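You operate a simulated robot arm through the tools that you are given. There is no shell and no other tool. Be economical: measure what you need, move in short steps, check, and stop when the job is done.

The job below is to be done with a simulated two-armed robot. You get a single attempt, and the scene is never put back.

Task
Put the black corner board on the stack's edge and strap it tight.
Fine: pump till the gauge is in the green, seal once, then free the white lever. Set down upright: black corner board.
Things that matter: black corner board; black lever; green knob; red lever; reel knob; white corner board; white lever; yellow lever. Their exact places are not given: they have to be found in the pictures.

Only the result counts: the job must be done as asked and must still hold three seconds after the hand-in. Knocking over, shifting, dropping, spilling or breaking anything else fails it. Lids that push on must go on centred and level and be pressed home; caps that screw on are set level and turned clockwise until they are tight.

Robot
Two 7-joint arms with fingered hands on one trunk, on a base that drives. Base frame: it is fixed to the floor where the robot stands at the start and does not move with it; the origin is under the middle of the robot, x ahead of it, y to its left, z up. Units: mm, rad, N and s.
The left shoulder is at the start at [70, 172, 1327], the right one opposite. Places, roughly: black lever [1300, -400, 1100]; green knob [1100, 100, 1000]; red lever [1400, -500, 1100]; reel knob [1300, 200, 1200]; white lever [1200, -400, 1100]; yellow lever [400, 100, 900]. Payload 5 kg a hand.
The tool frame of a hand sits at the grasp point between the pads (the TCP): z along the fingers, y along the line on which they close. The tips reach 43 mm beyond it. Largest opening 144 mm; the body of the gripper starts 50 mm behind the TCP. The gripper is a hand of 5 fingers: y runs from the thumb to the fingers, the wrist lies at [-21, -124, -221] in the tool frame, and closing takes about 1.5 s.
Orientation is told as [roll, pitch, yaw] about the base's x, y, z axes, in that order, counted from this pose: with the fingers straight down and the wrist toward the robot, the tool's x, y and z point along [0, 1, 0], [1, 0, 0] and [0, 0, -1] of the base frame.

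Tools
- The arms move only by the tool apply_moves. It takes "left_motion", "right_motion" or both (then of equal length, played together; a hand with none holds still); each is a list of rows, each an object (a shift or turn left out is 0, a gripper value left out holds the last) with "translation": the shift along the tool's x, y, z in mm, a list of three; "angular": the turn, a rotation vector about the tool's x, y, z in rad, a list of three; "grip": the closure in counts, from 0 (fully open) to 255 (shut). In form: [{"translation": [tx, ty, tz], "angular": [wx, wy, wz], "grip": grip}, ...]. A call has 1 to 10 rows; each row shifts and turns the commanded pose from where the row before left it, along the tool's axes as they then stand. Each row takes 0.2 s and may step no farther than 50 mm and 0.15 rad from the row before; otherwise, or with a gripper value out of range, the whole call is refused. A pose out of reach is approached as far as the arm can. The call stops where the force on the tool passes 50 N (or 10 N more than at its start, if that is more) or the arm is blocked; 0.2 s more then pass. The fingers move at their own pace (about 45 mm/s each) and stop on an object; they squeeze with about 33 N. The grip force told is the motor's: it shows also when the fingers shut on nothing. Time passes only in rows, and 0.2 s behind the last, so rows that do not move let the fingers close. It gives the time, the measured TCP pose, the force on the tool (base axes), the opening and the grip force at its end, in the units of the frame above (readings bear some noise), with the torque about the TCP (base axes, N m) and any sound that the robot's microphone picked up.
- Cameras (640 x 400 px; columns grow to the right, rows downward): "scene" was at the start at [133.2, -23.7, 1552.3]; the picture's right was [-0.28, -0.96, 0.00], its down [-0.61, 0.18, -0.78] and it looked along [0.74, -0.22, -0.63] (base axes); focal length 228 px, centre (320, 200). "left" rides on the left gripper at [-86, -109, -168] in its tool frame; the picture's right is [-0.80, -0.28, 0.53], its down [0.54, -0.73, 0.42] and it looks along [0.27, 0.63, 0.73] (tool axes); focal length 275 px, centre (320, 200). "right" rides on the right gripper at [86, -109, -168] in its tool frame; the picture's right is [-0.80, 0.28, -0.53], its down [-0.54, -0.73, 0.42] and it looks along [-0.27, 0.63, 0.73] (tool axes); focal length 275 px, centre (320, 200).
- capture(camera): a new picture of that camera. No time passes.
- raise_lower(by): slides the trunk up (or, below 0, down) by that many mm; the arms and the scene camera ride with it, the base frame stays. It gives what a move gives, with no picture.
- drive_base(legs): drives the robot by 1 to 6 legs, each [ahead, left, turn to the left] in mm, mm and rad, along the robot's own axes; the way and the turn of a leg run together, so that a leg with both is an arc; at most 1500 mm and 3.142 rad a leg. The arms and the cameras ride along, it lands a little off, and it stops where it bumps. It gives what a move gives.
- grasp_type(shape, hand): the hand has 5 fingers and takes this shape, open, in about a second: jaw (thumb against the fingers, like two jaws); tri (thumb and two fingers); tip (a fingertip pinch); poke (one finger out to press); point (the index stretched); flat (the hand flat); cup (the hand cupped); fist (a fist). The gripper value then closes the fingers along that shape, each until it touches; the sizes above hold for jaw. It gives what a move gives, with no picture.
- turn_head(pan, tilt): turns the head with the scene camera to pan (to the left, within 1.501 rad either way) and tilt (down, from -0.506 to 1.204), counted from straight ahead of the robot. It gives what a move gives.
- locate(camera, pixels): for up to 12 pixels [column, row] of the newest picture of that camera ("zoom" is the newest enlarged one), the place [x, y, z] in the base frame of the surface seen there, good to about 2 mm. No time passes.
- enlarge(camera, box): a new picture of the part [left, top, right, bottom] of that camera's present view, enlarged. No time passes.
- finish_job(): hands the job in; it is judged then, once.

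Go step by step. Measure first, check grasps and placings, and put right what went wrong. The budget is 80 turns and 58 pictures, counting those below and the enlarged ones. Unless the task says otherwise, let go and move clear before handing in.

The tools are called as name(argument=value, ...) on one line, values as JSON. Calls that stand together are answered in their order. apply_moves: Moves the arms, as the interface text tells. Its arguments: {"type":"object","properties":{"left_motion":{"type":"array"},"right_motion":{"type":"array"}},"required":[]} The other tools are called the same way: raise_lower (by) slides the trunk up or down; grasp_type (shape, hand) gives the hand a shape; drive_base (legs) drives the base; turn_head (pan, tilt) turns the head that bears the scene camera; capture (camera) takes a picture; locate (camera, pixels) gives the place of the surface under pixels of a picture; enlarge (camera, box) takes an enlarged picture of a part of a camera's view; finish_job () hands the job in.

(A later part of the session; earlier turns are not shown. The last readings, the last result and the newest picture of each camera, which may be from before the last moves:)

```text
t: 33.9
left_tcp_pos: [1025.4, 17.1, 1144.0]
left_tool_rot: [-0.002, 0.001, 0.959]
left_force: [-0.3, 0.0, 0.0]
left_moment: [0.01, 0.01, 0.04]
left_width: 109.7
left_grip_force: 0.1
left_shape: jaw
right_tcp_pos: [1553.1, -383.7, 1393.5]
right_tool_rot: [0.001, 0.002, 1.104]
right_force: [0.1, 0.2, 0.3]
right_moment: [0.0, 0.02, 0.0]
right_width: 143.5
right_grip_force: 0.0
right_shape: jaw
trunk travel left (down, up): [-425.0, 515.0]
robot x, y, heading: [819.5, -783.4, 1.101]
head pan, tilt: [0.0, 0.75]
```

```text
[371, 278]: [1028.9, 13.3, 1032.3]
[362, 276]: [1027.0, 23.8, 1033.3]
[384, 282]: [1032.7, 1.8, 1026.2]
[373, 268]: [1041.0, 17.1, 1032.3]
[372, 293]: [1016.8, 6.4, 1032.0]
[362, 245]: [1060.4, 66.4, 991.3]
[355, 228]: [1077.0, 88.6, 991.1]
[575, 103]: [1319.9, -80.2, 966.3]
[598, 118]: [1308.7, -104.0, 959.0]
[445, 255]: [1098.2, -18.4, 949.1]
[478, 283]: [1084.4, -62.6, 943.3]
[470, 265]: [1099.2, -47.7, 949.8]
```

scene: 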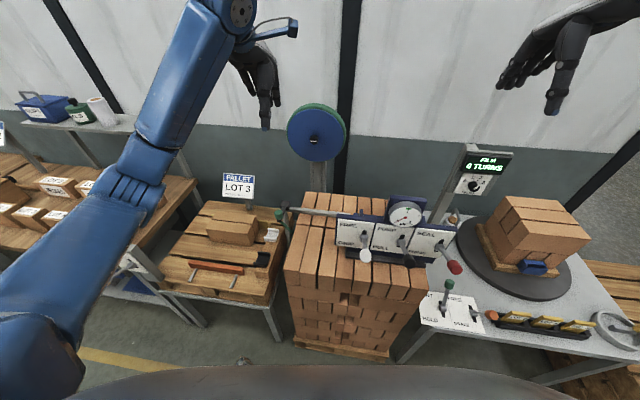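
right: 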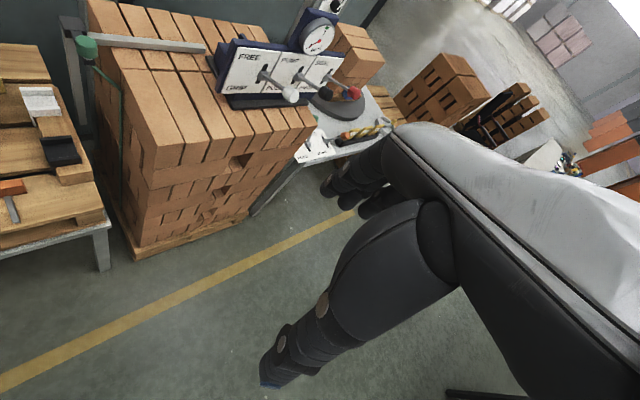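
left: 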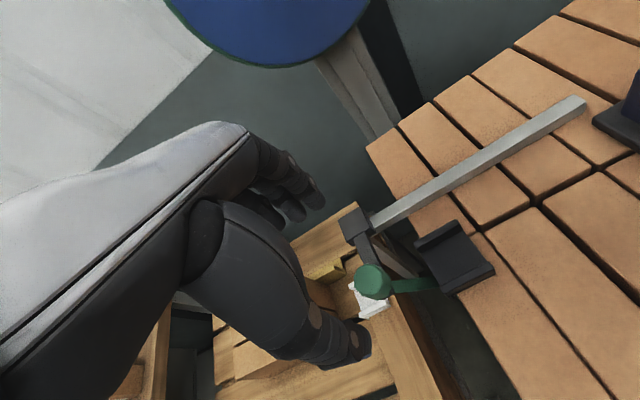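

Knob centre is (1029,12), top z 1032. Aligning and descending so the tips stop just above the bar (z≈992), then closing.

apply_moves(left_motion=[{"translation": [-6, -2, 35]}, {"translation": [0, 0, 40]}, {"translation": [0, 0, 25]}, {"translation": [0, 0, 9]}, {"grip": 255}, {}, {}, {}, {}, {}])

capture(camera="left")

```text
t: 36.1
left_tcp_pos: [1028.6, 14.2, 1036.9]
left_tool_rot: [-0.001, 0.001, 0.958]
left_force: [-2.1, -4.4, -2.6]
left_moment: [-0.13, 0.04, -0.02]
left_width: 27.0
left_grip_force: 33.8
left_shape: jaw
right_tcp_pos: [1551.8, -384.4, 1395.2]
right_tool_rot: [0.001, 0.0, 1.106]
right_force: [0.6, 0.1, 0.0]
right_moment: [0.0, 0.03, 0.02]
right_width: 143.8
right_grip_force: 0.1
right_shape: jaw
trunk travel left (down, up): [-425.0, 515.0]
robot x, y, heading: [820.9, -780.5, 1.103]
head pan, tilt: [0.0, 0.75]
```

```text
23 pictures are left
```

left: 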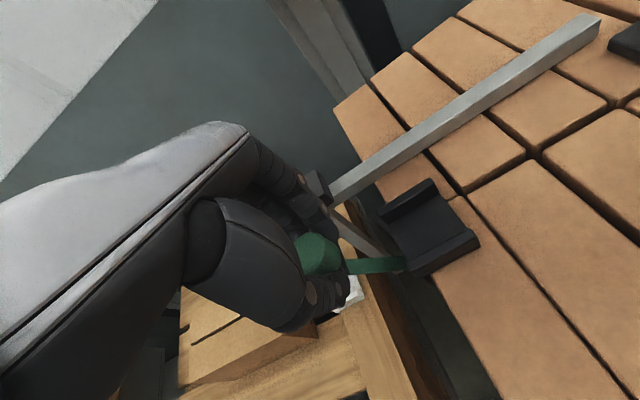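

Knob is gripped (27 mm). I'll test-slide it along the rail toward the machine.

apply_moves(left_motion=[{"translation": [-10, 0, 0]}, {"translation": [-15, 0, 0]}, {"translation": [-15, 0, 0]}, {"translation": [-20, 0, 0]}, {}])

capture(camera="left")

```text
t: 37.3
left_tcp_pos: [1078.7, -22.3, 1036.3]
left_tool_rot: [0.001, 0.001, 0.958]
left_force: [1.0, -0.1, -6.5]
left_moment: [0.06, -0.08, 0.03]
left_width: 27.2
left_grip_force: 33.3
left_shape: jaw
right_tcp_pos: [1552.1, -383.1, 1395.2]
right_tool_rot: [-0.001, 0.001, 1.105]
right_force: [-0.3, -0.1, 0.0]
right_moment: [-0.02, 0.01, 0.04]
right_width: 143.7
right_grip_force: 0.0
right_shape: jaw
trunk travel left (down, up): [-425.0, 515.0]
robot x, y, heading: [821.1, -781.8, 1.099]
head pan, tilt: [0.0, 0.75]
```

```text
22 pictures are left
```

left: 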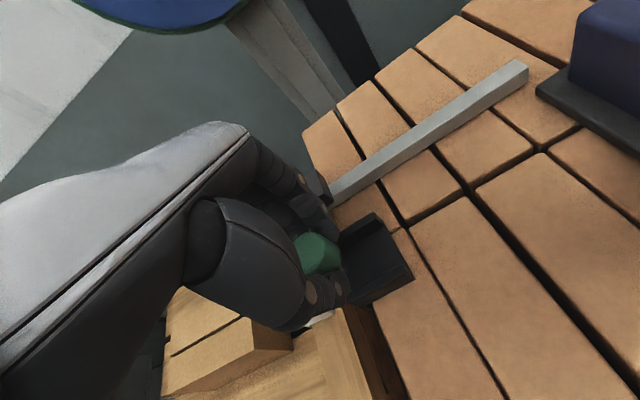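

The carriage slides freely. Continuing, watching force.

apply_moves(left_motion=[{"translation": [-20, 0, 0]}, {"translation": [-20, 0, 0]}, {"translation": [-20, 0, 0]}, {"translation": [-20, 0, 0]}, {"translation": [-20, 0, 0]}, {"translation": [-20, 0, 0]}, {"translation": [-20, 0, 0]}, {}])

capture(camera="left")

capture(camera="scene")

```text
t: 39.1
left_tcp_pos: [1192.0, -103.1, 1037.3]
left_tool_rot: [-0.001, -0.001, 0.958]
left_force: [-3.3, -5.6, -3.2]
left_moment: [-0.21, 0.09, -0.03]
left_width: 26.5
left_grip_force: 33.0
left_shape: jaw
right_tcp_pos: [1551.3, -384.2, 1395.7]
right_tool_rot: [0.0, 0.0, 1.103]
right_force: [-1.6, 0.1, 0.1]
right_moment: [-0.03, -0.04, 0.04]
right_width: 143.6
right_grip_force: 0.0
right_shape: jaw
trunk travel left (down, up): [-425.0, 515.0]
robot x, y, heading: [819.7, -778.2, 1.102]
head pan, tilt: [0.0, 0.75]
```

```text
21 pictures are left
```

left: 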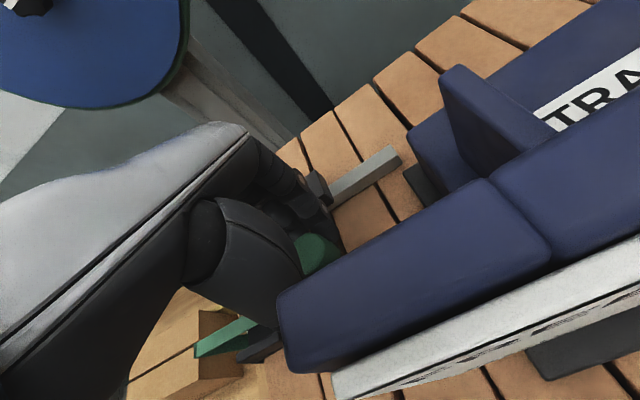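

```text
20 pictures are left
```

scene: 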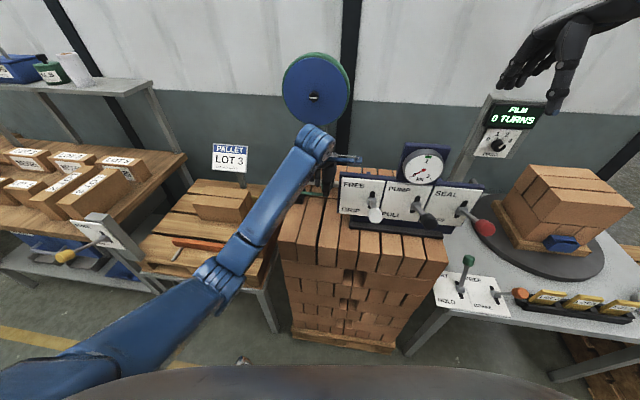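

The knob is now at u≈1035 next to the machine (left px 315,250). I'll measure the machine body so the hand does not bump it.

locate(camera="left", pixels=[[485, 183], [282, 298], [380, 235], [300, 350], [450, 75], [470, 180], [430, 150], [395, 158], [545, 250], [600, 100], [330, 185], [425, 185]])

enlarge(camera="left", box=[240, 50, 640, 370])

```text
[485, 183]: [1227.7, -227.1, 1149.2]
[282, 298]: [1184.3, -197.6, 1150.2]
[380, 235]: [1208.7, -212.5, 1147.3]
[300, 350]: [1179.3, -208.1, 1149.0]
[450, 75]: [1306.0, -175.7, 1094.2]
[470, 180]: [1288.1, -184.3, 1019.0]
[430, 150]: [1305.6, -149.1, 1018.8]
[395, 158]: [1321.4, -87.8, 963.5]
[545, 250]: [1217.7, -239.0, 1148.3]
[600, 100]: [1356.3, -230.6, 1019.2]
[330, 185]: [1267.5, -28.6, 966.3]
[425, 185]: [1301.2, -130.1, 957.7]
```

```text
1.25 times, centred on (440, 210) of left
```

zoom: 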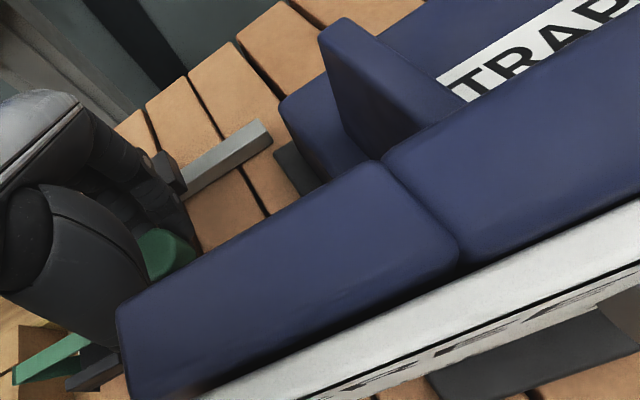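

The machine's strap slot (fin at u≈1170, v≈606) is just ahead; the panel back is at v≈519, top z 1150. I'll check from the scene camera how close the palm is to the panel corner.

enlarge(camera="scene", box=[290, 120, 400, 210])

locate(camera="zoom", pixels=[[170, 260], [200, 250], [215, 220], [240, 190], [200, 300], [220, 270], [260, 160], [300, 195], [300, 310], [235, 300]])

```text
4.44 times, centred on (345, 165) of scene
```

zoom: 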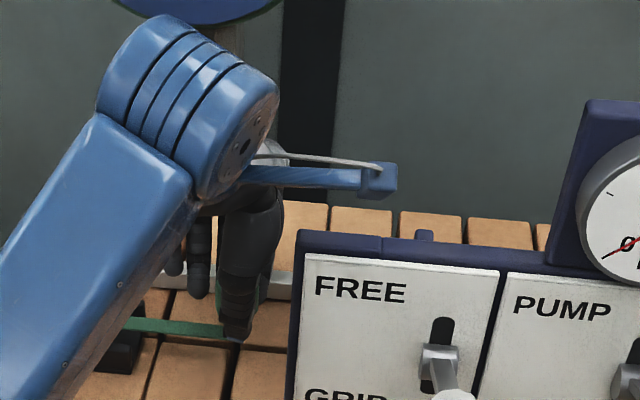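

```text
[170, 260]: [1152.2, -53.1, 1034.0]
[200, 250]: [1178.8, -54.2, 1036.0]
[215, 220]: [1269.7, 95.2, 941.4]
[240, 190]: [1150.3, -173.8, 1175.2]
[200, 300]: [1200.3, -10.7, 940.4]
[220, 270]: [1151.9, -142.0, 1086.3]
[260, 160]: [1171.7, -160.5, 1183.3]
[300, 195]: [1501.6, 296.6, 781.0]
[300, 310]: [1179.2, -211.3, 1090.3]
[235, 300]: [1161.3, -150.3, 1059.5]
```

The thumb clears the panel back by ~24 mm; I'll regrip 15 mm higher for palm clearance over the panel, then slide on in small steps.

apply_moves(left_motion=[{"grip": 175}, {}, {}, {"translation": [0, 0, -15]}, {"grip": 255}, {}, {}, {}, {"translation": [-10, 0, 0]}, {"translation": [-10, 0, 0]}])

apply_moves(left_motion=[{"translation": [-10, 0, 0]}, {"translation": [-10, 0, 0]}, {"translation": [-8, 0, 0]}, {}])

capture(camera="left")

```text
t: 41.3
left_tcp_pos: [1207.4, -114.2, 1050.7]
left_tool_rot: [0.001, 0.001, 0.96]
left_force: [-0.5, -0.6, -0.7]
left_moment: [0.04, -0.08, -0.01]
left_width: 27.4
left_grip_force: 33.1
left_shape: jaw
right_tcp_pos: [1552.2, -384.9, 1394.6]
right_tool_rot: [0.002, -0.001, 1.105]
right_force: [0.4, -0.5, 0.8]
right_moment: [0.03, -0.02, 0.01]
right_width: 143.9
right_grip_force: 0.0
right_shape: jaw
trunk travel left (down, up): [-425.0, 515.0]
robot x, y, heading: [819.1, -776.4, 1.103]
head pan, tilt: [0.0, 0.75]
```

```text
t: 42.3
left_tcp_pos: [1229.7, -131.6, 1050.9]
left_tool_rot: [-0.002, 0.001, 0.957]
left_force: [0.3, 2.1, 3.8]
left_moment: [0.16, -0.08, 0.01]
left_width: 27.6
left_grip_force: 33.8
left_shape: jaw
right_tcp_pos: [1551.7, -384.6, 1394.4]
right_tool_rot: [0.0, 0.0, 1.106]
right_force: [0.1, -0.8, -0.2]
right_moment: [0.02, 0.0, 0.0]
right_width: 143.9
right_grip_force: 0.0
right_shape: jaw
trunk travel left (down, up): [-425.0, 515.0]
robot x, y, heading: [820.9, -780.7, 1.104]
head pan, tilt: [0.0, 0.75]
```

```text
17 pictures are left
```

left: 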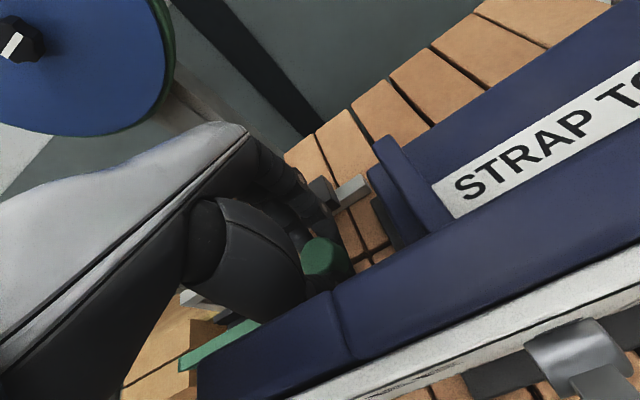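

Still free at u≈1083. Continuing in 6 mm steps until it meets a stop or click.

apply_moves(left_motion=[{"translation": [-7, 0, 0]}, {"translation": [-6, 0, 0]}, {"translation": [-6, 0, 0]}, {"translation": [-6, 0, 0]}, {}])

apply_moves(left_motion=[{"translation": [-5, 0, 0]}, {"translation": [-5, 0, 0]}, {"translation": [-5, 0, 0]}, {"translation": [-5, 0, 0]}, {}])

capture(camera="left")

```text
t: 43.5
left_tcp_pos: [1248.9, -144.5, 1050.8]
left_tool_rot: [-0.001, 0.003, 0.958]
left_force: [-12.7, -1.7, -1.9]
left_moment: [0.06, 0.34, 0.1]
left_width: 27.0
left_grip_force: 33.7
left_shape: jaw
right_tcp_pos: [1551.2, -382.6, 1393.7]
right_tool_rot: [0.0, 0.0, 1.104]
right_force: [0.1, 0.2, -0.3]
right_moment: [-0.01, 0.0, -0.03]
right_width: 143.5
right_grip_force: 0.1
right_shape: jaw
trunk travel left (down, up): [-425.0, 515.0]
robot x, y, heading: [820.1, -779.9, 1.104]
head pan, tilt: [0.0, 0.75]
```

```text
t: 44.7
left_tcp_pos: [1267.6, -153.6, 1050.6]
left_tool_rot: [-0.004, -0.003, 0.959]
left_force: [-0.8, 18.3, 5.9]
left_moment: [0.74, 0.06, -0.16]
left_width: 23.3
left_grip_force: 33.3
left_shape: jaw
right_tcp_pos: [1551.9, -382.0, 1394.8]
right_tool_rot: [0.001, 0.002, 1.105]
right_force: [0.1, 0.8, -0.1]
right_moment: [0.02, 0.02, -0.02]
right_width: 143.7
right_grip_force: 0.1
right_shape: jaw
trunk travel left (down, up): [-425.0, 515.0]
robot x, y, heading: [820.1, -780.9, 1.106]
head pan, tilt: [0.0, 0.75]
```

```text
16 pictures are left
```

left: 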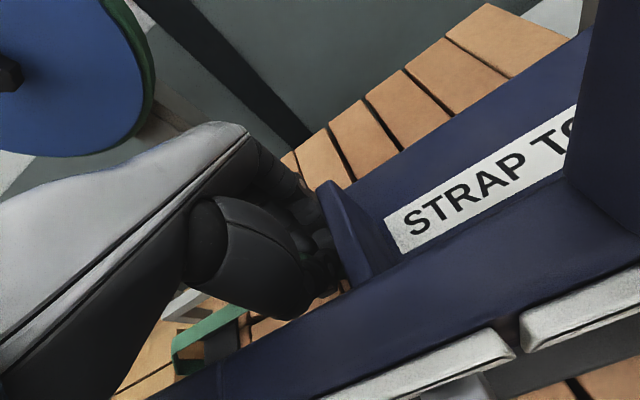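

The knob met its stop (fingers began slipping, width 23). Releasing slightly and rising to look.

apply_moves(left_motion=[{"grip": 175}, {}, {}, {"translation": [5, 0, -10]}, {"translation": [0, 0, -30]}, {"translation": [0, 0, -45]}, {"translation": [0, 0, -45]}, {"translation": [0, 0, -45]}, {"translation": [40, 0, -20]}, {"translation": [45, 0, 0]}])

capture(camera="left")

```text
t: 46.9
left_tcp_pos: [1181.9, -81.8, 1238.8]
left_tool_rot: [0.026, -0.002, 0.983]
left_force: [-1.3, 0.7, 1.0]
left_moment: [-0.06, -0.08, 0.0]
left_width: 45.2
left_grip_force: 0.1
left_shape: jaw
left hand out of reach, approached as far as the arm can: row 9, 10
right_tcp_pos: [1550.7, -382.7, 1395.3]
right_tool_rot: [-0.002, 0.001, 1.104]
right_force: [0.0, 0.2, 0.2]
right_moment: [-0.04, -0.06, -0.03]
right_width: 144.1
right_grip_force: 0.1
right_shape: jaw
trunk travel left (down, up): [-425.0, 515.0]
robot x, y, heading: [819.8, -779.5, 1.106]
head pan, tilt: [0.0, 0.75]
```

```text
15 pictures are left
```

left: 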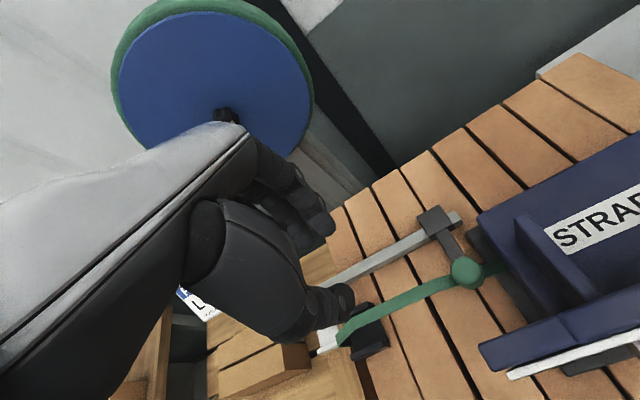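

The strap now runs over the black board into the machine (left px 400,300 → 490,268). Next the white lever: bring the left hand round in front and turn it so it closes along the panel (yaw -0.61, wrist to the left).

apply_moves(left_motion=[{"translation": [0, -45, 0]}, {"translation": [0, -45, 0]}, {"translation": [0, -45, 0]}, {"translation": [0, -45, 0]}, {"translation": [0, -45, 0]}, {"translation": [0, -45, 0]}, {"angular": [0, 0, 0.1426]}, {"angular": [0, 0, 0.1426]}, {"angular": [0, 0, 0.1426]}, {"angular": [0, 0, 0.1426]}])

apply_moves(left_motion=[{"angular": [0, 0, 0.1426]}, {"angular": [0, 0, 0.1426]}, {"angular": [0, 0, 0.1426]}, {"angular": [0, 0, 0.1426]}, {"angular": [0, 0, 0.1426]}, {"angular": [0, 0, 0.1426]}, {"angular": [0, 0, 0.1426], "grip": 100}, {}])

capture(camera="left")

```text
t: 48.2
left_tcp_pos: [1077.8, -133.4, 1123.7]
left_tool_rot: [0.125, -0.035, 1.047]
left_force: [0.0, -0.1, -0.4]
left_moment: [-0.03, 0.0, -0.01]
left_width: 45.4
left_grip_force: 0.0
left_shape: jaw
left hand out of reach, approached as far as the arm can: row 1, 2, 3, 4, 5, 6
right_tcp_pos: [1550.5, -383.3, 1395.8]
right_tool_rot: [0.001, 0.001, 1.104]
right_force: [0.6, -0.1, 0.5]
right_moment: [0.01, 0.01, 0.01]
right_width: 143.7
right_grip_force: 0.0
right_shape: jaw
trunk travel left (down, up): [-425.0, 515.0]
robot x, y, heading: [821.2, -780.9, 1.106]
head pan, tilt: [0.0, 0.75]
stopped in row 6 (left hand): the arm was blocked; the commanded pose is now the measured one
```

```text
t: 49.2
left_tcp_pos: [1020.7, -85.4, 1097.0]
left_tool_rot: [0.233, 0.081, 0.643]
left_force: [-0.3, -0.7, -0.2]
left_moment: [0.02, 0.01, 0.02]
left_width: 45.4
left_grip_force: 0.1
left_shape: jaw
left hand out of reach, approached as far as the arm can: row 4
right_tcp_pos: [1552.0, -382.1, 1394.5]
right_tool_rot: [0.001, 0.002, 1.105]
right_force: [0.0, 0.7, -0.7]
right_moment: [0.01, 0.02, 0.01]
right_width: 143.9
right_grip_force: 0.0
right_shape: jaw
trunk travel left (down, up): [-425.0, 515.0]
robot x, y, heading: [822.9, -782.5, 1.101]
head pan, tilt: [0.0, 0.75]
stopped in row 4 (left hand): the arm was blocked; the commanded pose is now the measured one
```

```text
14 pictures are left
```

left: 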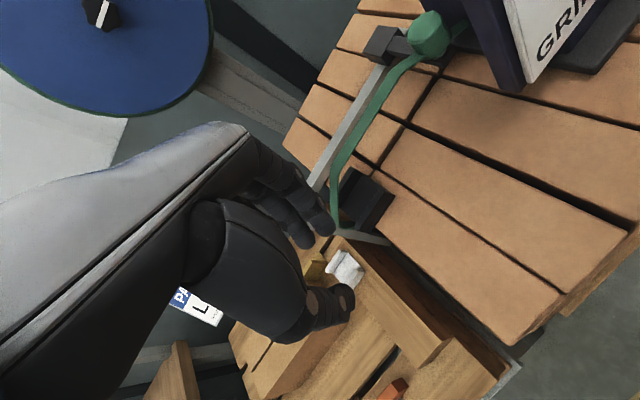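

The left arm hit its limits in that pose; the strap and board look good (left px 360,195). I'll instead use the right hand with fingers pointing forward, thumb under the ball; backing the base 250 mm for room.

drive_base(legs=[[-250, 0, 0], [0, 0, -0.145]])

apply_moves(left_motion=[{"translation": [40, 0, -20]}, {"translation": [40, 0, -20]}, {"translation": [40, 0, 0]}, {"translation": [40, 0, 0]}])

capture(camera="scene")

```text
t: 51.6
left_tcp_pos: [1005.7, -350.7, 1097.4]
left_tool_rot: [0.232, 0.084, 0.495]
left_force: [0.2, -0.5, -1.1]
left_moment: [-0.02, -0.03, 0.02]
left_width: 45.3
left_grip_force: 0.0
left_shape: jaw
right_tcp_pos: [1486.4, -721.0, 1394.4]
right_tool_rot: [0.001, 0.001, 0.959]
right_force: [0.0, 0.4, -0.7]
right_moment: [-0.01, 0.01, -0.01]
right_width: 143.9
right_grip_force: 0.0
right_shape: jaw
trunk travel left (down, up): [-425.0, 515.0]
robot x, y, heading: [704.9, -1009.9, 0.961]
head pan, tilt: [0.0, 0.75]
```

```text
t: 52.6
left_tcp_pos: [947.0, -216.5, 1169.5]
left_tool_rot: [0.227, 0.081, 0.491]
left_force: [0.1, 0.8, -1.2]
left_moment: [-0.11, 0.01, -0.02]
left_width: 45.5
left_grip_force: 0.1
left_shape: jaw
right_tcp_pos: [1486.2, -720.6, 1394.5]
right_tool_rot: [-0.002, 0.0, 0.961]
right_force: [-0.7, 0.4, -0.4]
right_moment: [-0.06, -0.05, -0.01]
right_width: 143.9
right_grip_force: 0.1
right_shape: jaw
trunk travel left (down, up): [-425.0, 515.0]
robot x, y, heading: [700.4, -1008.6, 0.955]
head pan, tilt: [0.0, 0.75]
```

```text
13 pictures are left
```

scene: 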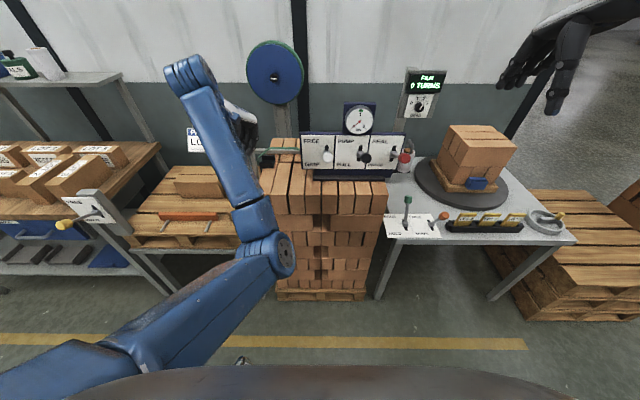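

Everything's clear, and the heading now matches the panel. Move the right hand left to u≈1181 at height, then pitch the fingers forward by 1.1 rad.

apply_moves(right_motion=[{"translation": [49, -6, 0]}, {"translation": [49, -6, 0]}, {"translation": [49, -6, 0]}, {"translation": [49, -6, 0]}, {"translation": [49, -6, 0]}, {"translation": [49, -6, 0]}, {"translation": [49, -6, 0]}, {"translation": [49, -6, 0]}, {"translation": [49, -6, 0]}])

apply_moves(right_motion=[{"angular": [-0.1375, 0, 0]}, {"angular": [-0.1375, 0, 0]}, {"angular": [-0.1375, 0, 0]}, {"angular": [-0.1375, 0, 0]}, {"angular": [-0.1375, 0, 0]}, {"angular": [-0.1375, 0, 0]}, {"angular": [-0.1375, 0, 0]}, {"angular": [-0.1375, 0, 0], "grip": 100}, {}])

capture(camera="right")

```text
t: 54.6
left_tcp_pos: [942.7, -218.4, 1172.1]
left_tool_rot: [0.232, 0.081, 0.493]
left_force: [-2.2, -1.6, 2.6]
left_moment: [0.2, -0.18, 0.01]
left_width: 45.3
left_grip_force: 0.1
left_shape: jaw
right_tcp_pos: [1100.7, -520.2, 1413.1]
right_tool_rot: [-0.004, -0.018, 0.953]
right_force: [-0.7, 2.3, -8.8]
right_moment: [-0.16, 0.2, 0.03]
right_width: 144.0
right_grip_force: 0.0
right_shape: jaw
right hand out of reach, approached as far as the arm can: row 9
trunk travel left (down, up): [-425.0, 515.0]
robot x, y, heading: [705.8, -1006.8, 0.952]
head pan, tilt: [0.0, 0.75]
```

```text
t: 56.6
left_tcp_pos: [944.6, -217.8, 1171.4]
left_tool_rot: [0.233, 0.083, 0.494]
left_force: [-0.1, 0.5, 0.1]
left_moment: [0.02, -0.04, -0.03]
left_width: 45.3
left_grip_force: 0.0
left_shape: jaw
right_tcp_pos: [1102.9, -517.6, 1400.8]
right_tool_rot: [0.002, -1.101, 0.96]
right_force: [-0.4, 0.7, 0.6]
right_moment: [-0.04, 0.0, -0.03]
right_width: 91.9
right_grip_force: 0.0
right_shape: jaw
trunk travel left (down, up): [-425.0, 515.0]
robot x, y, heading: [702.6, -1008.2, 0.963]
head pan, tilt: [0.0, 0.75]
```

```text
12 pictures are left
```

right: 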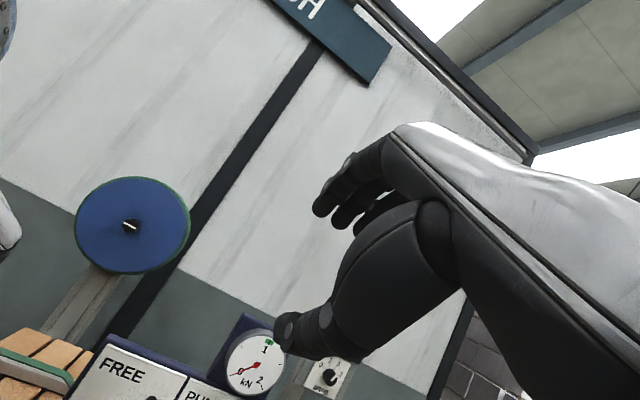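

Pitch achieved (TCP u≈1200, v≈209, z 1401). Lowering to in front of the white ball (v≈270, z≈1133).

apply_moves(right_motion=[{"translation": [3.2, -35.2, 29.3]}, {"translation": [3.2, -35.2, 29.3]}, {"translation": [3.2, -35.2, 29.3]}, {"translation": [3.2, -35.2, 29.3]}, {"translation": [3.2, -35.2, 29.3]}, {"translation": [3.2, -35.2, 29.3]}, {}])

capture(camera="right")

```text
t: 58.2
left_tcp_pos: [944.2, -219.6, 1171.2]
left_tool_rot: [0.23, 0.083, 0.494]
left_force: [0.2, 0.7, -0.3]
left_moment: [-0.04, -0.03, 0.0]
left_width: 45.3
left_grip_force: 0.1
left_shape: jaw
right_tcp_pos: [1217.3, -513.8, 1199.6]
right_tool_rot: [-0.002, -1.097, 0.962]
right_force: [0.5, 0.1, 0.6]
right_moment: [-0.03, 0.02, -0.02]
right_width: 87.7
right_grip_force: 0.1
right_shape: jaw
right hand out of reach, approached as far as the arm can: row 1, 2, 3, 4, 5, 6
trunk travel left (down, up): [-425.0, 515.0]
robot x, y, heading: [705.6, -1012.3, 0.956]
head pan, tilt: [0.0, 0.75]
```

```text
11 pictures are left
```

right: 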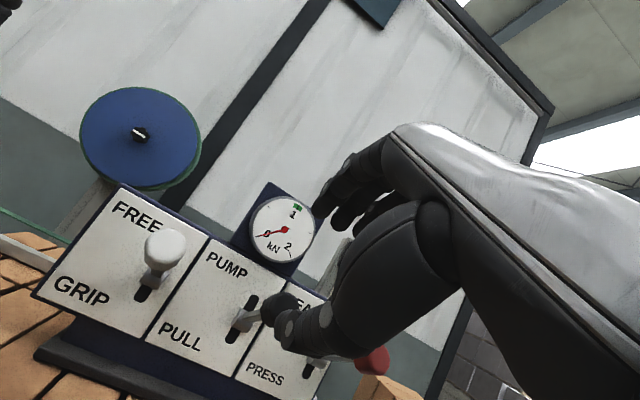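

The right hand couldn't get that far left: it stopped at u≈1292, in front of the black lever (not touching). I'll back off 80 mm and shift the base 170 mm left so the white lever is in comfortable reach.

drive_base(legs=[[-80, 0, 0], [0, 170, 0]])

apply_moves(right_motion=[{}, {}])

```text
t: 60.4
left_tcp_pos: [764.4, -186.7, 1171.1]
left_tool_rot: [0.232, 0.085, 0.492]
left_force: [0.3, 0.2, 0.9]
left_moment: [0.01, 0.04, -0.05]
left_width: 45.6
left_grip_force: 0.0
left_shape: jaw
right_tcp_pos: [1034.7, -481.8, 1197.5]
right_tool_rot: [0.004, -1.096, 0.958]
right_force: [0.6, 0.2, -0.1]
right_moment: [-0.01, 0.04, 0.03]
right_width: 87.9
right_grip_force: 0.0
right_shape: jaw
trunk travel left (down, up): [-425.0, 515.0]
robot x, y, heading: [523.0, -977.9, 0.959]
head pan, tilt: [0.0, 0.75]
```

```text
t: 61.0
left_tcp_pos: [762.8, -188.1, 1170.4]
left_tool_rot: [0.231, 0.084, 0.492]
left_force: [-0.4, 0.5, 0.7]
left_moment: [0.0, 0.01, -0.01]
left_width: 45.5
left_grip_force: 0.0
left_shape: jaw
right_tcp_pos: [1034.3, -482.3, 1198.9]
right_tool_rot: [-0.001, -1.097, 0.96]
right_force: [-0.4, -0.1, 0.9]
right_moment: [0.02, -0.02, 0.02]
right_width: 87.6
right_grip_force: 0.1
right_shape: jaw
trunk travel left (down, up): [-425.0, 515.0]
robot x, y, heading: [519.0, -978.8, 0.963]
head pan, tilt: [0.0, 0.75]
```

apply_moves(right_motion=[{"translation": [-19, -10.5, 27.8]}, {"translation": [-19, -10.5, 27.8]}, {"translation": [-19, -10.5, 27.8]}, {}])

capture(camera="right")

```text
t: 62.0
left_tcp_pos: [762.3, -186.4, 1170.9]
left_tool_rot: [0.229, 0.085, 0.492]
left_force: [-0.4, -0.9, 0.8]
left_moment: [0.02, 0.02, -0.04]
left_width: 45.4
left_grip_force: 0.0
left_shape: jaw
right_tcp_pos: [1120.1, -470.5, 1138.5]
right_tool_rot: [-0.001, -1.093, 0.962]
right_force: [-0.5, -0.1, 1.1]
right_moment: [0.0, 0.0, -0.01]
right_width: 87.9
right_grip_force: 0.1
right_shape: jaw
right hand out of reach, approached as far as the arm can: row 2, 3
trunk travel left (down, up): [-425.0, 515.0]
robot x, y, heading: [520.2, -977.8, 0.958]
head pan, tilt: [0.0, 0.75]
```

```text
10 pictures are left
```

right: 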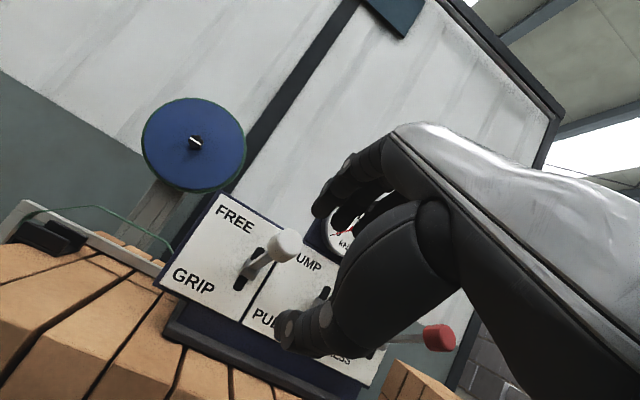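

TCP is in front of the white ball (right px 285,245) but near reach limits in height, so lowering the trunk will help. First measure the balls.

locate(camera="right", pixels=[[285, 245], [275, 240], [295, 250], [285, 235], [258, 262], [243, 280], [440, 338], [325, 293]])

raise_lower(by=-200)

```text
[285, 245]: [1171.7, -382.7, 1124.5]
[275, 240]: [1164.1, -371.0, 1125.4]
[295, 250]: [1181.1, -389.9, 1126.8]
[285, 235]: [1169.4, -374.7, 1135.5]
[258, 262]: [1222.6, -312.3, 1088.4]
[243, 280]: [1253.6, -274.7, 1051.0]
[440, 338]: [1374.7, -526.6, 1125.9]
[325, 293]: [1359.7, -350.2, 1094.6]
```

```text
t: 64.1
left_tcp_pos: [762.9, -187.2, 970.2]
left_tool_rot: [0.233, 0.085, 0.493]
left_force: [0.2, 0.0, 1.0]
left_moment: [0.0, -0.01, 0.0]
left_width: 45.2
left_grip_force: 0.0
left_shape: jaw
right_tcp_pos: [1119.6, -470.7, 937.6]
right_tool_rot: [0.001, -1.097, 0.965]
right_force: [-0.4, 0.7, 0.3]
right_moment: [0.03, -0.02, 0.0]
right_width: 87.9
right_grip_force: 0.0
right_shape: jaw
trunk travel left (down, up): [-225.0, 715.0]
robot x, y, heading: [521.9, -976.9, 0.961]
head pan, tilt: [0.0, 0.75]
```

apply_moves(right_motion=[{"translation": [1.4, 34.2, -17.4]}, {"translation": [1.4, 34.2, -17.4]}, {"translation": [1.4, 34.2, -17.4]}, {"translation": [1.4, 34.2, -17.4]}, {"translation": [1.4, 34.2, -17.4]}, {}])

```text
t: 65.5
left_tcp_pos: [762.2, -187.7, 970.0]
left_tool_rot: [0.23, 0.085, 0.492]
left_force: [0.3, 0.8, -0.4]
left_moment: [0.01, 0.01, 0.0]
left_width: 45.2
left_grip_force: 0.1
left_shape: jaw
right_tcp_pos: [1115.1, -464.3, 1128.2]
right_tool_rot: [0.001, -1.091, 0.964]
right_force: [0.1, 0.7, -0.9]
right_moment: [0.01, -0.01, 0.01]
right_width: 87.7
right_grip_force: 0.1
right_shape: jaw
trunk travel left (down, up): [-225.0, 715.0]
robot x, y, heading: [519.5, -975.9, 0.965]
head pan, tilt: [0.0, 0.75]
```

Reach is fine now. Advance 90 mm so the open fingers straddle the white ball, then narrow the gap and look.

apply_moves(right_motion=[{"translation": [0, 13.6, 26.7]}, {"translation": [0, 13.6, 26.7]}, {"translation": [0, 13.6, 26.7]}, {"grip": 160}, {}, {}, {}])

capture(camera="right")

```text
t: 67.1
left_tcp_pos: [761.6, -188.4, 969.7]
left_tool_rot: [0.231, 0.084, 0.493]
left_force: [0.2, 0.1, -0.4]
left_moment: [0.02, 0.01, -0.03]
left_width: 45.5
left_grip_force: 0.0
left_shape: jaw
right_tcp_pos: [1168.5, -389.8, 1128.3]
right_tool_rot: [0.0, -1.095, 0.964]
right_force: [0.4, -0.3, -0.7]
right_moment: [0.0, -0.01, -0.01]
right_width: 54.1
right_grip_force: 0.0
right_shape: jaw
trunk travel left (down, up): [-225.0, 715.0]
robot x, y, heading: [522.0, -976.9, 0.961]
head pan, tilt: [0.0, 0.75]
```

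```text
9 pictures are left
```

right: 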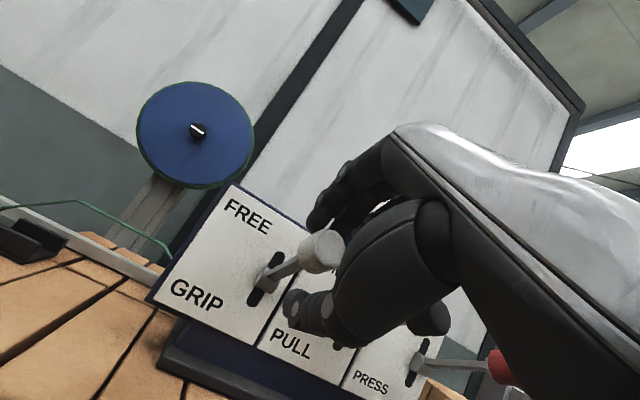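

The white ball sits between fingers and thumb (px 320,250). Pressing the lever down to GRIP in 15 mm steps.

apply_moves(right_motion=[{"translation": [0, -14.5, 4.5]}, {"translation": [0, -14.5, 4.5]}, {"translation": [0, -13.4, 6.8]}, {"translation": [0, -13.4, 6.8]}, {"translation": [0, -12.5, 8.6]}, {"translation": [0, -12.5, 8.6]}, {"translation": [0, -8, 6]}, {}])

capture(camera="right")

```text
t: 68.9
left_tcp_pos: [761.0, -187.3, 972.5]
left_tool_rot: [0.232, 0.084, 0.491]
left_force: [-0.2, 0.2, 0.3]
left_moment: [0.0, -0.01, -0.02]
left_width: 45.3
left_grip_force: 0.1
left_shape: jaw
right_tcp_pos: [1168.0, -392.2, 1027.6]
right_tool_rot: [0.0, -1.095, 0.963]
right_force: [0.0, -0.5, 0.7]
right_moment: [0.0, -0.01, -0.02]
right_width: 54.0
right_grip_force: 0.1
right_shape: jaw
trunk travel left (down, up): [-225.0, 715.0]
robot x, y, heading: [518.5, -975.7, 0.954]
head pan, tilt: [0.0, 0.75]
```

```text
8 pictures are left
```

right: 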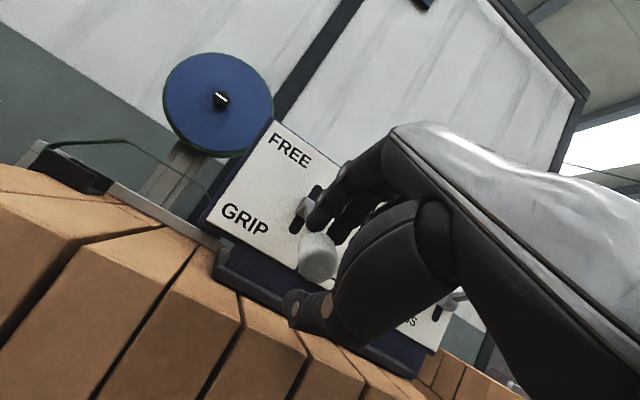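

The lever has come down well below level (ball px 320,255). Pressing on until the end stop to be sure.

apply_moves(right_motion=[{"translation": [0, -6, 6]}, {"translation": [0, -6, 6]}, {"translation": [0, -6, 6]}, {"translation": [0, -5, 5]}, {}])

enlarge(camera="scene", box=[300, 90, 460, 210])

```text
t: 70.1
left_tcp_pos: [762.4, -188.9, 972.0]
left_tool_rot: [0.231, 0.081, 0.494]
left_force: [-0.7, -0.3, -0.3]
left_moment: [0.04, -0.06, 0.0]
left_width: 45.4
left_grip_force: 0.0
left_shape: jaw
right_tcp_pos: [1171.6, -383.4, 997.4]
right_tool_rot: [0.0, -1.091, 0.964]
right_force: [5.5, 3.1, 5.3]
right_moment: [-0.03, 0.12, -0.24]
right_width: 56.8
right_grip_force: 0.0
right_shape: jaw
trunk travel left (down, up): [-225.0, 715.0]
robot x, y, heading: [519.9, -978.2, 0.959]
head pan, tilt: [0.0, 0.75]
```

```text
3.33 times, centred on (380, 150) of scene
```

zoom: 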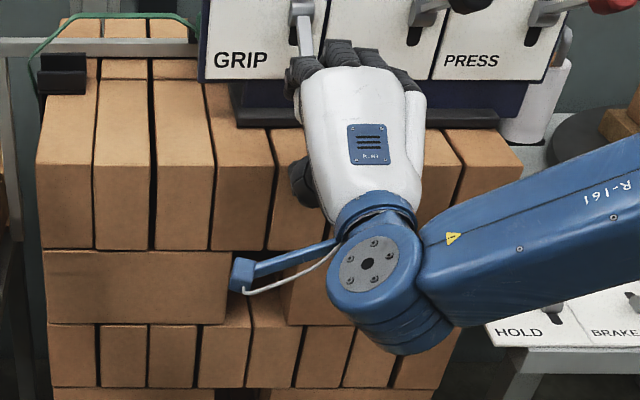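

White lever is at its GRIP stop (slight counter-force). Withdrawing and moving over to the black lever.

apply_moves(right_motion=[{"translation": [0, -12, -31]}, {"translation": [0, -15, -29.4]}, {"translation": [0, -18, -28]}, {"translation": [-31.3, 29.6, -15.1], "grip": 100}, {"translation": [-31.3, 29.6, -15.1]}, {"translation": [-31.3, 29.6, -15.1]}, {"translation": [-31.3, 29.6, -15.1]}, {}, {}])

apply_moves(right_motion=[{"translation": [0, 13.6, 26.7]}, {"translation": [0, 13.6, 26.7]}, {"translation": [0, 13.6, 26.7]}, {"grip": 160}, {}, {}, {}])

capture(camera="right")

```text
t: 70.6
left_tcp_pos: [761.2, -183.3, 968.3]
left_tool_rot: [0.23, 0.085, 0.497]
left_force: [-0.6, 0.1, -0.9]
left_moment: [0.0, -0.03, 0.0]
left_width: 45.3
left_grip_force: 0.0
left_shape: jaw
right_tcp_pos: [1161.3, -399.5, 1004.8]
right_tool_rot: [0.001, -1.102, 0.957]
right_force: [26.8, 38.8, 7.2]
right_moment: [-1.37, 1.0, 0.0]
right_width: 66.9
right_grip_force: 0.1
right_shape: jaw
trunk travel left (down, up): [-225.0, 715.0]
robot x, y, heading: [522.4, -973.6, 0.955]
head pan, tilt: [0.0, 0.75]
stopped in row 2 (right hand): the force on the tool passed its limit at 67 N (the readings are from after the stop); the commanded pose is now the measured one
```

```text
t: 72.2
left_tcp_pos: [759.5, -185.9, 970.0]
left_tool_rot: [0.231, 0.083, 0.494]
left_force: [-0.9, 0.2, -0.1]
left_moment: [0.01, 0.03, -0.02]
left_width: 45.4
left_grip_force: 0.0
left_shape: jaw
right_tcp_pos: [1207.4, -338.3, 1012.2]
right_tool_rot: [-0.004, -1.097, 0.966]
right_force: [-23.0, -5.2, -11.5]
right_moment: [0.0, -0.61, 0.35]
right_width: 49.8
right_grip_force: 0.0
right_shape: jaw
right hand out of reach, approached as far as the arm can: row 3
trunk travel left (down, up): [-225.0, 715.0]
robot x, y, heading: [524.2, -976.8, 0.967]
head pan, tilt: [0.0, 0.75]
```

```text
6 pictures are left
```

right: 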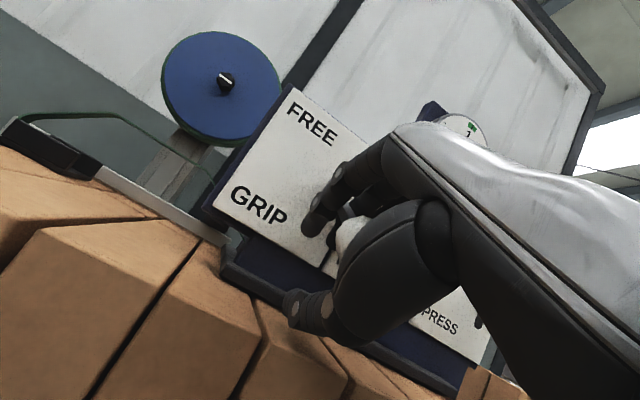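

The fingertips had hooked behind the ball on withdrawal, and the follow-up pushed the hand deeper. I'll ease back 40 mm, open the fingers wider, then check.

apply_moves(right_motion=[{"translation": [0, -9, -17.8], "grip": 100}, {"translation": [0, -9, -17.8]}, {}, {"grip": 50}, {}, {}, {}, {}])

```text
t: 74.0
left_tcp_pos: [760.2, -185.8, 970.3]
left_tool_rot: [0.23, 0.082, 0.495]
left_force: [-0.1, -0.2, 0.5]
left_moment: [-0.02, 0.02, 0.04]
left_width: 45.3
left_grip_force: 0.1
left_shape: jaw
right_tcp_pos: [1187.5, -370.7, 1012.3]
right_tool_rot: [-0.005, -1.1, 0.965]
right_force: [-7.8, 9.6, 9.1]
right_moment: [-0.24, -0.41, 0.68]
right_width: 102.1
right_grip_force: 0.1
right_shape: jaw
trunk travel left (down, up): [-225.0, 715.0]
robot x, y, heading: [521.2, -971.4, 0.959]
head pan, tilt: [0.0, 0.75]
```

enlarge(camera="right", box=[220, 100, 480, 360])

```text
1.54 times, centred on (350, 230) of right
```

zoom: 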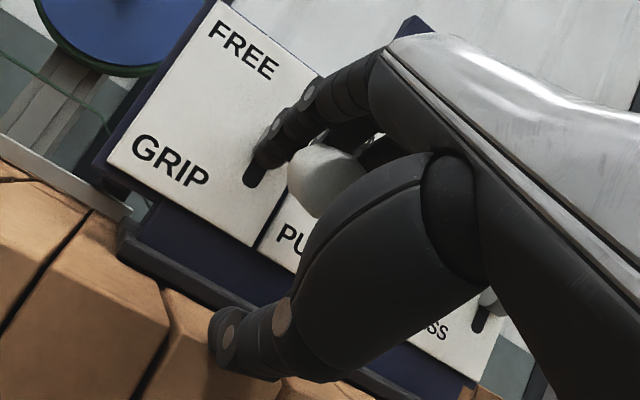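

The thumb is resting near the brick edge and the fingers straddle the shaft. Raise 25 mm first, so fingers clear above the shaft, then back out in gentle steps.

apply_moves(right_motion=[{"translation": [0, 11.1, -5.7]}, {"translation": [0, 11.1, -5.7]}, {}, {"translation": [0, -6, -16]}, {"translation": [0, -6, -16]}, {"translation": [0, -9, -17.8]}, {"translation": [0, -9, -17.8]}, {"translation": [0, -9, -17.8]}, {"translation": [0, -9, -17.8]}])

```text
t: 76.0
left_tcp_pos: [761.0, -186.3, 971.8]
left_tool_rot: [0.234, 0.084, 0.492]
left_force: [0.0, -0.6, 0.2]
left_moment: [0.02, -0.02, 0.04]
left_width: 45.3
left_grip_force: 0.1
left_shape: jaw
right_tcp_pos: [1124.2, -463.6, 1039.9]
right_tool_rot: [0.0, -1.1, 0.959]
right_force: [-0.3, -0.1, 0.4]
right_moment: [0.02, 0.01, 0.0]
right_width: 115.8
right_grip_force: 0.0
right_shape: jaw
trunk travel left (down, up): [-225.0, 715.0]
robot x, y, heading: [521.9, -977.4, 0.958]
head pan, tilt: [0.0, 0.75]
```

Withdrawn clean. Move across to the black lever, then straddle it with a wider opening.

apply_moves(right_motion=[{"translation": [-29.5, 19.6, -10], "grip": 100}, {"translation": [-29.5, 19.6, -10]}, {"translation": [-29.5, 19.6, -10]}, {"translation": [-29.5, 19.6, -10]}, {"translation": [0, 12.1, 23.8]}, {"translation": [0, 12.1, 23.8]}, {"translation": [0, 12.1, 23.8]}, {"grip": 145}, {}, {}])

enlarge(camera="scene", box=[310, 40, 450, 140])

```text
t: 78.2
left_tcp_pos: [760.9, -186.7, 969.2]
left_tool_rot: [0.231, 0.083, 0.493]
left_force: [0.4, -1.2, 0.5]
left_moment: [0.02, 0.02, -0.02]
left_width: 45.3
left_grip_force: 0.1
left_shape: jaw
right_tcp_pos: [1266.9, -467.1, 1128.6]
right_tool_rot: [-0.001, -1.098, 0.959]
right_force: [0.1, 1.0, -0.3]
right_moment: [0.02, 0.0, -0.02]
right_width: 62.4
right_grip_force: 0.0
right_shape: jaw
trunk travel left (down, up): [-225.0, 715.0]
robot x, y, heading: [518.8, -979.8, 0.962]
head pan, tilt: [0.0, 0.75]
```

```text
4.00 times, centred on (380, 90) of scene
```

zoom: 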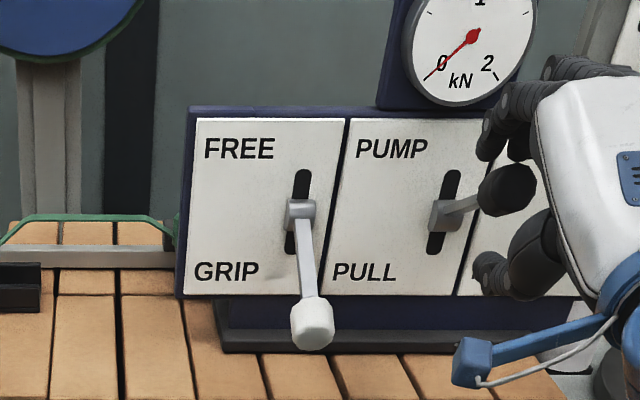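

White is in GRIP, gauge at 0, and the black ball is centred between fingers and thumb. First pump stroke down, watching force and sound.

apply_moves(right_motion=[{"translation": [0, -14.5, 4.5]}, {"translation": [0, -14.5, 4.5]}, {"translation": [0, -13.4, 6.8]}, {"translation": [0, -13.4, 6.8]}, {"translation": [0, -12.5, 8.6]}, {"translation": [0, -12.5, 8.6]}, {"translation": [0, -12.5, 7]}, {}])

```text
t: 80.0
left_tcp_pos: [761.1, -187.1, 971.7]
left_tool_rot: [0.234, 0.08, 0.494]
left_force: [0.9, 0.6, 0.6]
left_moment: [-0.03, 0.02, 0.01]
left_width: 45.3
left_grip_force: 0.1
left_shape: jaw
right_tcp_pos: [1264.0, -469.2, 1025.3]
right_tool_rot: [0.002, -1.101, 0.96]
right_force: [-2.0, -5.0, 11.7]
right_moment: [0.61, -0.6, -0.21]
right_width: 66.2
right_grip_force: 0.0
right_shape: jaw
trunk travel left (down, up): [-225.0, 715.0]
robot x, y, heading: [522.0, -977.6, 0.96]
head pan, tilt: [0.0, 0.75]
```

Lever pushes back with ~12 N. I'll complete the stroke by 12 mm, return up fully, and read the gauge.

apply_moves(right_motion=[{"translation": [0, -5.3, 2.8]}, {"translation": [0, -5.3, 2.8]}, {"translation": [0, 14, -7]}, {"translation": [0, 14, -7]}, {"translation": [0, 14, -7]}, {"translation": [0, 14, -7]}, {"translation": [0, 14, -7]}, {"translation": [0, 14, -7]}, {"translation": [0, 14, -7]}, {"translation": [0, 5.4, -4.4]}])

enlarge(camera="scene", box=[340, 20, 480, 140])

```text
t: 82.2
left_tcp_pos: [761.7, -186.0, 971.1]
left_tool_rot: [0.231, 0.084, 0.495]
left_force: [-0.7, 0.3, -0.2]
left_moment: [0.02, -0.02, -0.01]
left_width: 45.2
left_grip_force: 0.1
left_shape: jaw
right_tcp_pos: [1265.0, -468.3, 1130.1]
right_tool_rot: [0.0, -1.097, 0.961]
right_force: [0.1, 0.2, 0.6]
right_moment: [0.02, -0.01, -0.03]
right_width: 62.5
right_grip_force: 0.0
right_shape: jaw
trunk travel left (down, up): [-225.0, 715.0]
robot x, y, heading: [523.3, -973.5, 0.958]
head pan, tilt: [0.0, 0.75]
```

```text
3.33 times, centred on (410, 80) of scene
```

zoom: 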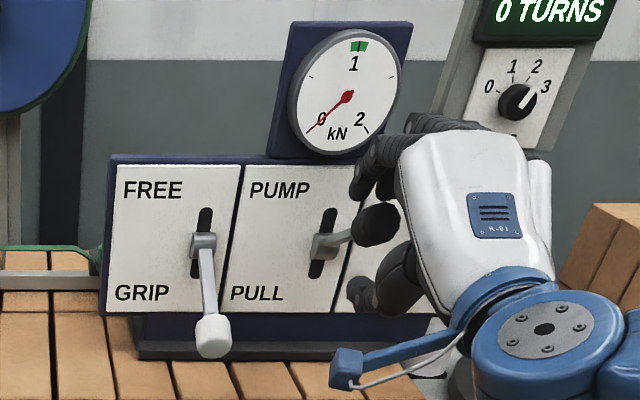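

Gauge still reads 0, so the first stroke likely was short (white's stop was ~20 mm lower) or took up slack. I'll do a deeper stroke and read the force at the bottom.

apply_moves(right_motion=[{"translation": [0, -14.5, 4.5]}, {"translation": [0, -14.5, 4.5]}, {"translation": [0, -13.4, 6.8]}, {"translation": [0, -13.4, 6.8]}, {"translation": [0, -12.5, 8.6]}, {"translation": [0, -12.5, 8.6]}, {"translation": [0, -12.5, 8]}, {"translation": [0, -12.5, 8]}, {"translation": [0, -9, 6]}, {}])

```text
t: 84.4
left_tcp_pos: [757.7, -189.5, 974.1]
left_tool_rot: [0.233, 0.079, 0.493]
left_force: [0.2, -0.2, 0.6]
left_moment: [-0.01, -0.03, -0.02]
left_width: 45.3
left_grip_force: 0.1
left_shape: jaw
right_tcp_pos: [1262.4, -469.6, 1005.0]
right_tool_rot: [-0.003, -1.108, 0.962]
right_force: [-14.3, -19.1, 32.4]
right_moment: [2.03, -1.96, -0.36]
right_width: 75.0
right_grip_force: 0.1
right_shape: jaw
trunk travel left (down, up): [-225.0, 715.0]
robot x, y, heading: [522.7, -978.3, 0.958]
head pan, tilt: [0.0, 0.75]
```

Strong resistance (40 N) at the bottom now: a full stroke. Returning up and reading the gauge.

apply_moves(right_motion=[{"translation": [0, 14, -7]}, {"translation": [0, 14, -7]}, {"translation": [0, 14, -7]}, {"translation": [0, 14, -7]}, {"translation": [0, 14, -7]}, {"translation": [0, 14, -7]}, {"translation": [0, 14, -7]}, {"translation": [0, 14, -7]}, {"translation": [0, 3, -4]}])

enlarge(camera="scene", box=[340, 20, 480, 140])

```text
t: 86.4
left_tcp_pos: [761.6, -185.4, 969.5]
left_tool_rot: [0.23, 0.083, 0.494]
left_force: [0.2, 0.3, -1.0]
left_moment: [0.0, -0.02, -0.01]
left_width: 45.2
left_grip_force: 0.1
left_shape: jaw
right_tcp_pos: [1266.8, -467.0, 1126.1]
right_tool_rot: [0.001, -1.098, 0.961]
right_force: [0.5, 0.5, -0.1]
right_moment: [-0.03, 0.03, -0.02]
right_width: 62.4
right_grip_force: 0.0
right_shape: jaw
trunk travel left (down, up): [-225.0, 715.0]
robot x, y, heading: [518.9, -979.1, 0.958]
head pan, tilt: [0.0, 0.75]
```

```text
3.33 times, centred on (410, 80) of scene
```

zoom: 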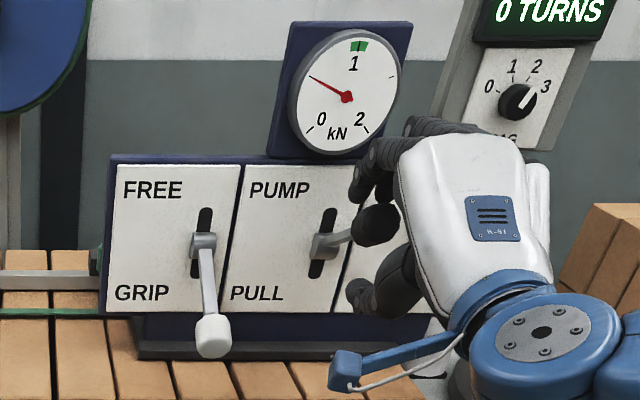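

The needle is now at ≈0.5 kN and the strap is pulled straight; white still in GRIP. With only two pictures left, I'll do the next stroke in stages, reading the resistance first.

apply_moves(right_motion=[{"translation": [0, -14.5, 4.5]}, {"translation": [0, -14.5, 4.5]}, {"translation": [0, -13.4, 6.8]}, {"translation": [0, -13.4, 6.8]}, {"translation": [0, -12.5, 8.6]}, {"translation": [0, -12.5, 8.6]}, {"translation": [0, -10, 5]}, {}])

```text
t: 88.2
left_tcp_pos: [760.6, -187.0, 972.1]
left_tool_rot: [0.233, 0.084, 0.494]
left_force: [0.1, -0.5, -0.1]
left_moment: [-0.03, -0.01, -0.02]
left_width: 45.2
left_grip_force: 0.2
left_shape: jaw
right_tcp_pos: [1264.3, -469.4, 1028.0]
right_tool_rot: [-0.001, -1.102, 0.96]
right_force: [-2.8, -6.9, 10.8]
right_moment: [0.61, -0.57, -0.2]
right_width: 66.0
right_grip_force: 0.1
right_shape: jaw
trunk travel left (down, up): [-225.0, 715.0]
robot x, y, heading: [525.1, -977.4, 0.962]
head pan, tilt: [0.0, 0.75]
```

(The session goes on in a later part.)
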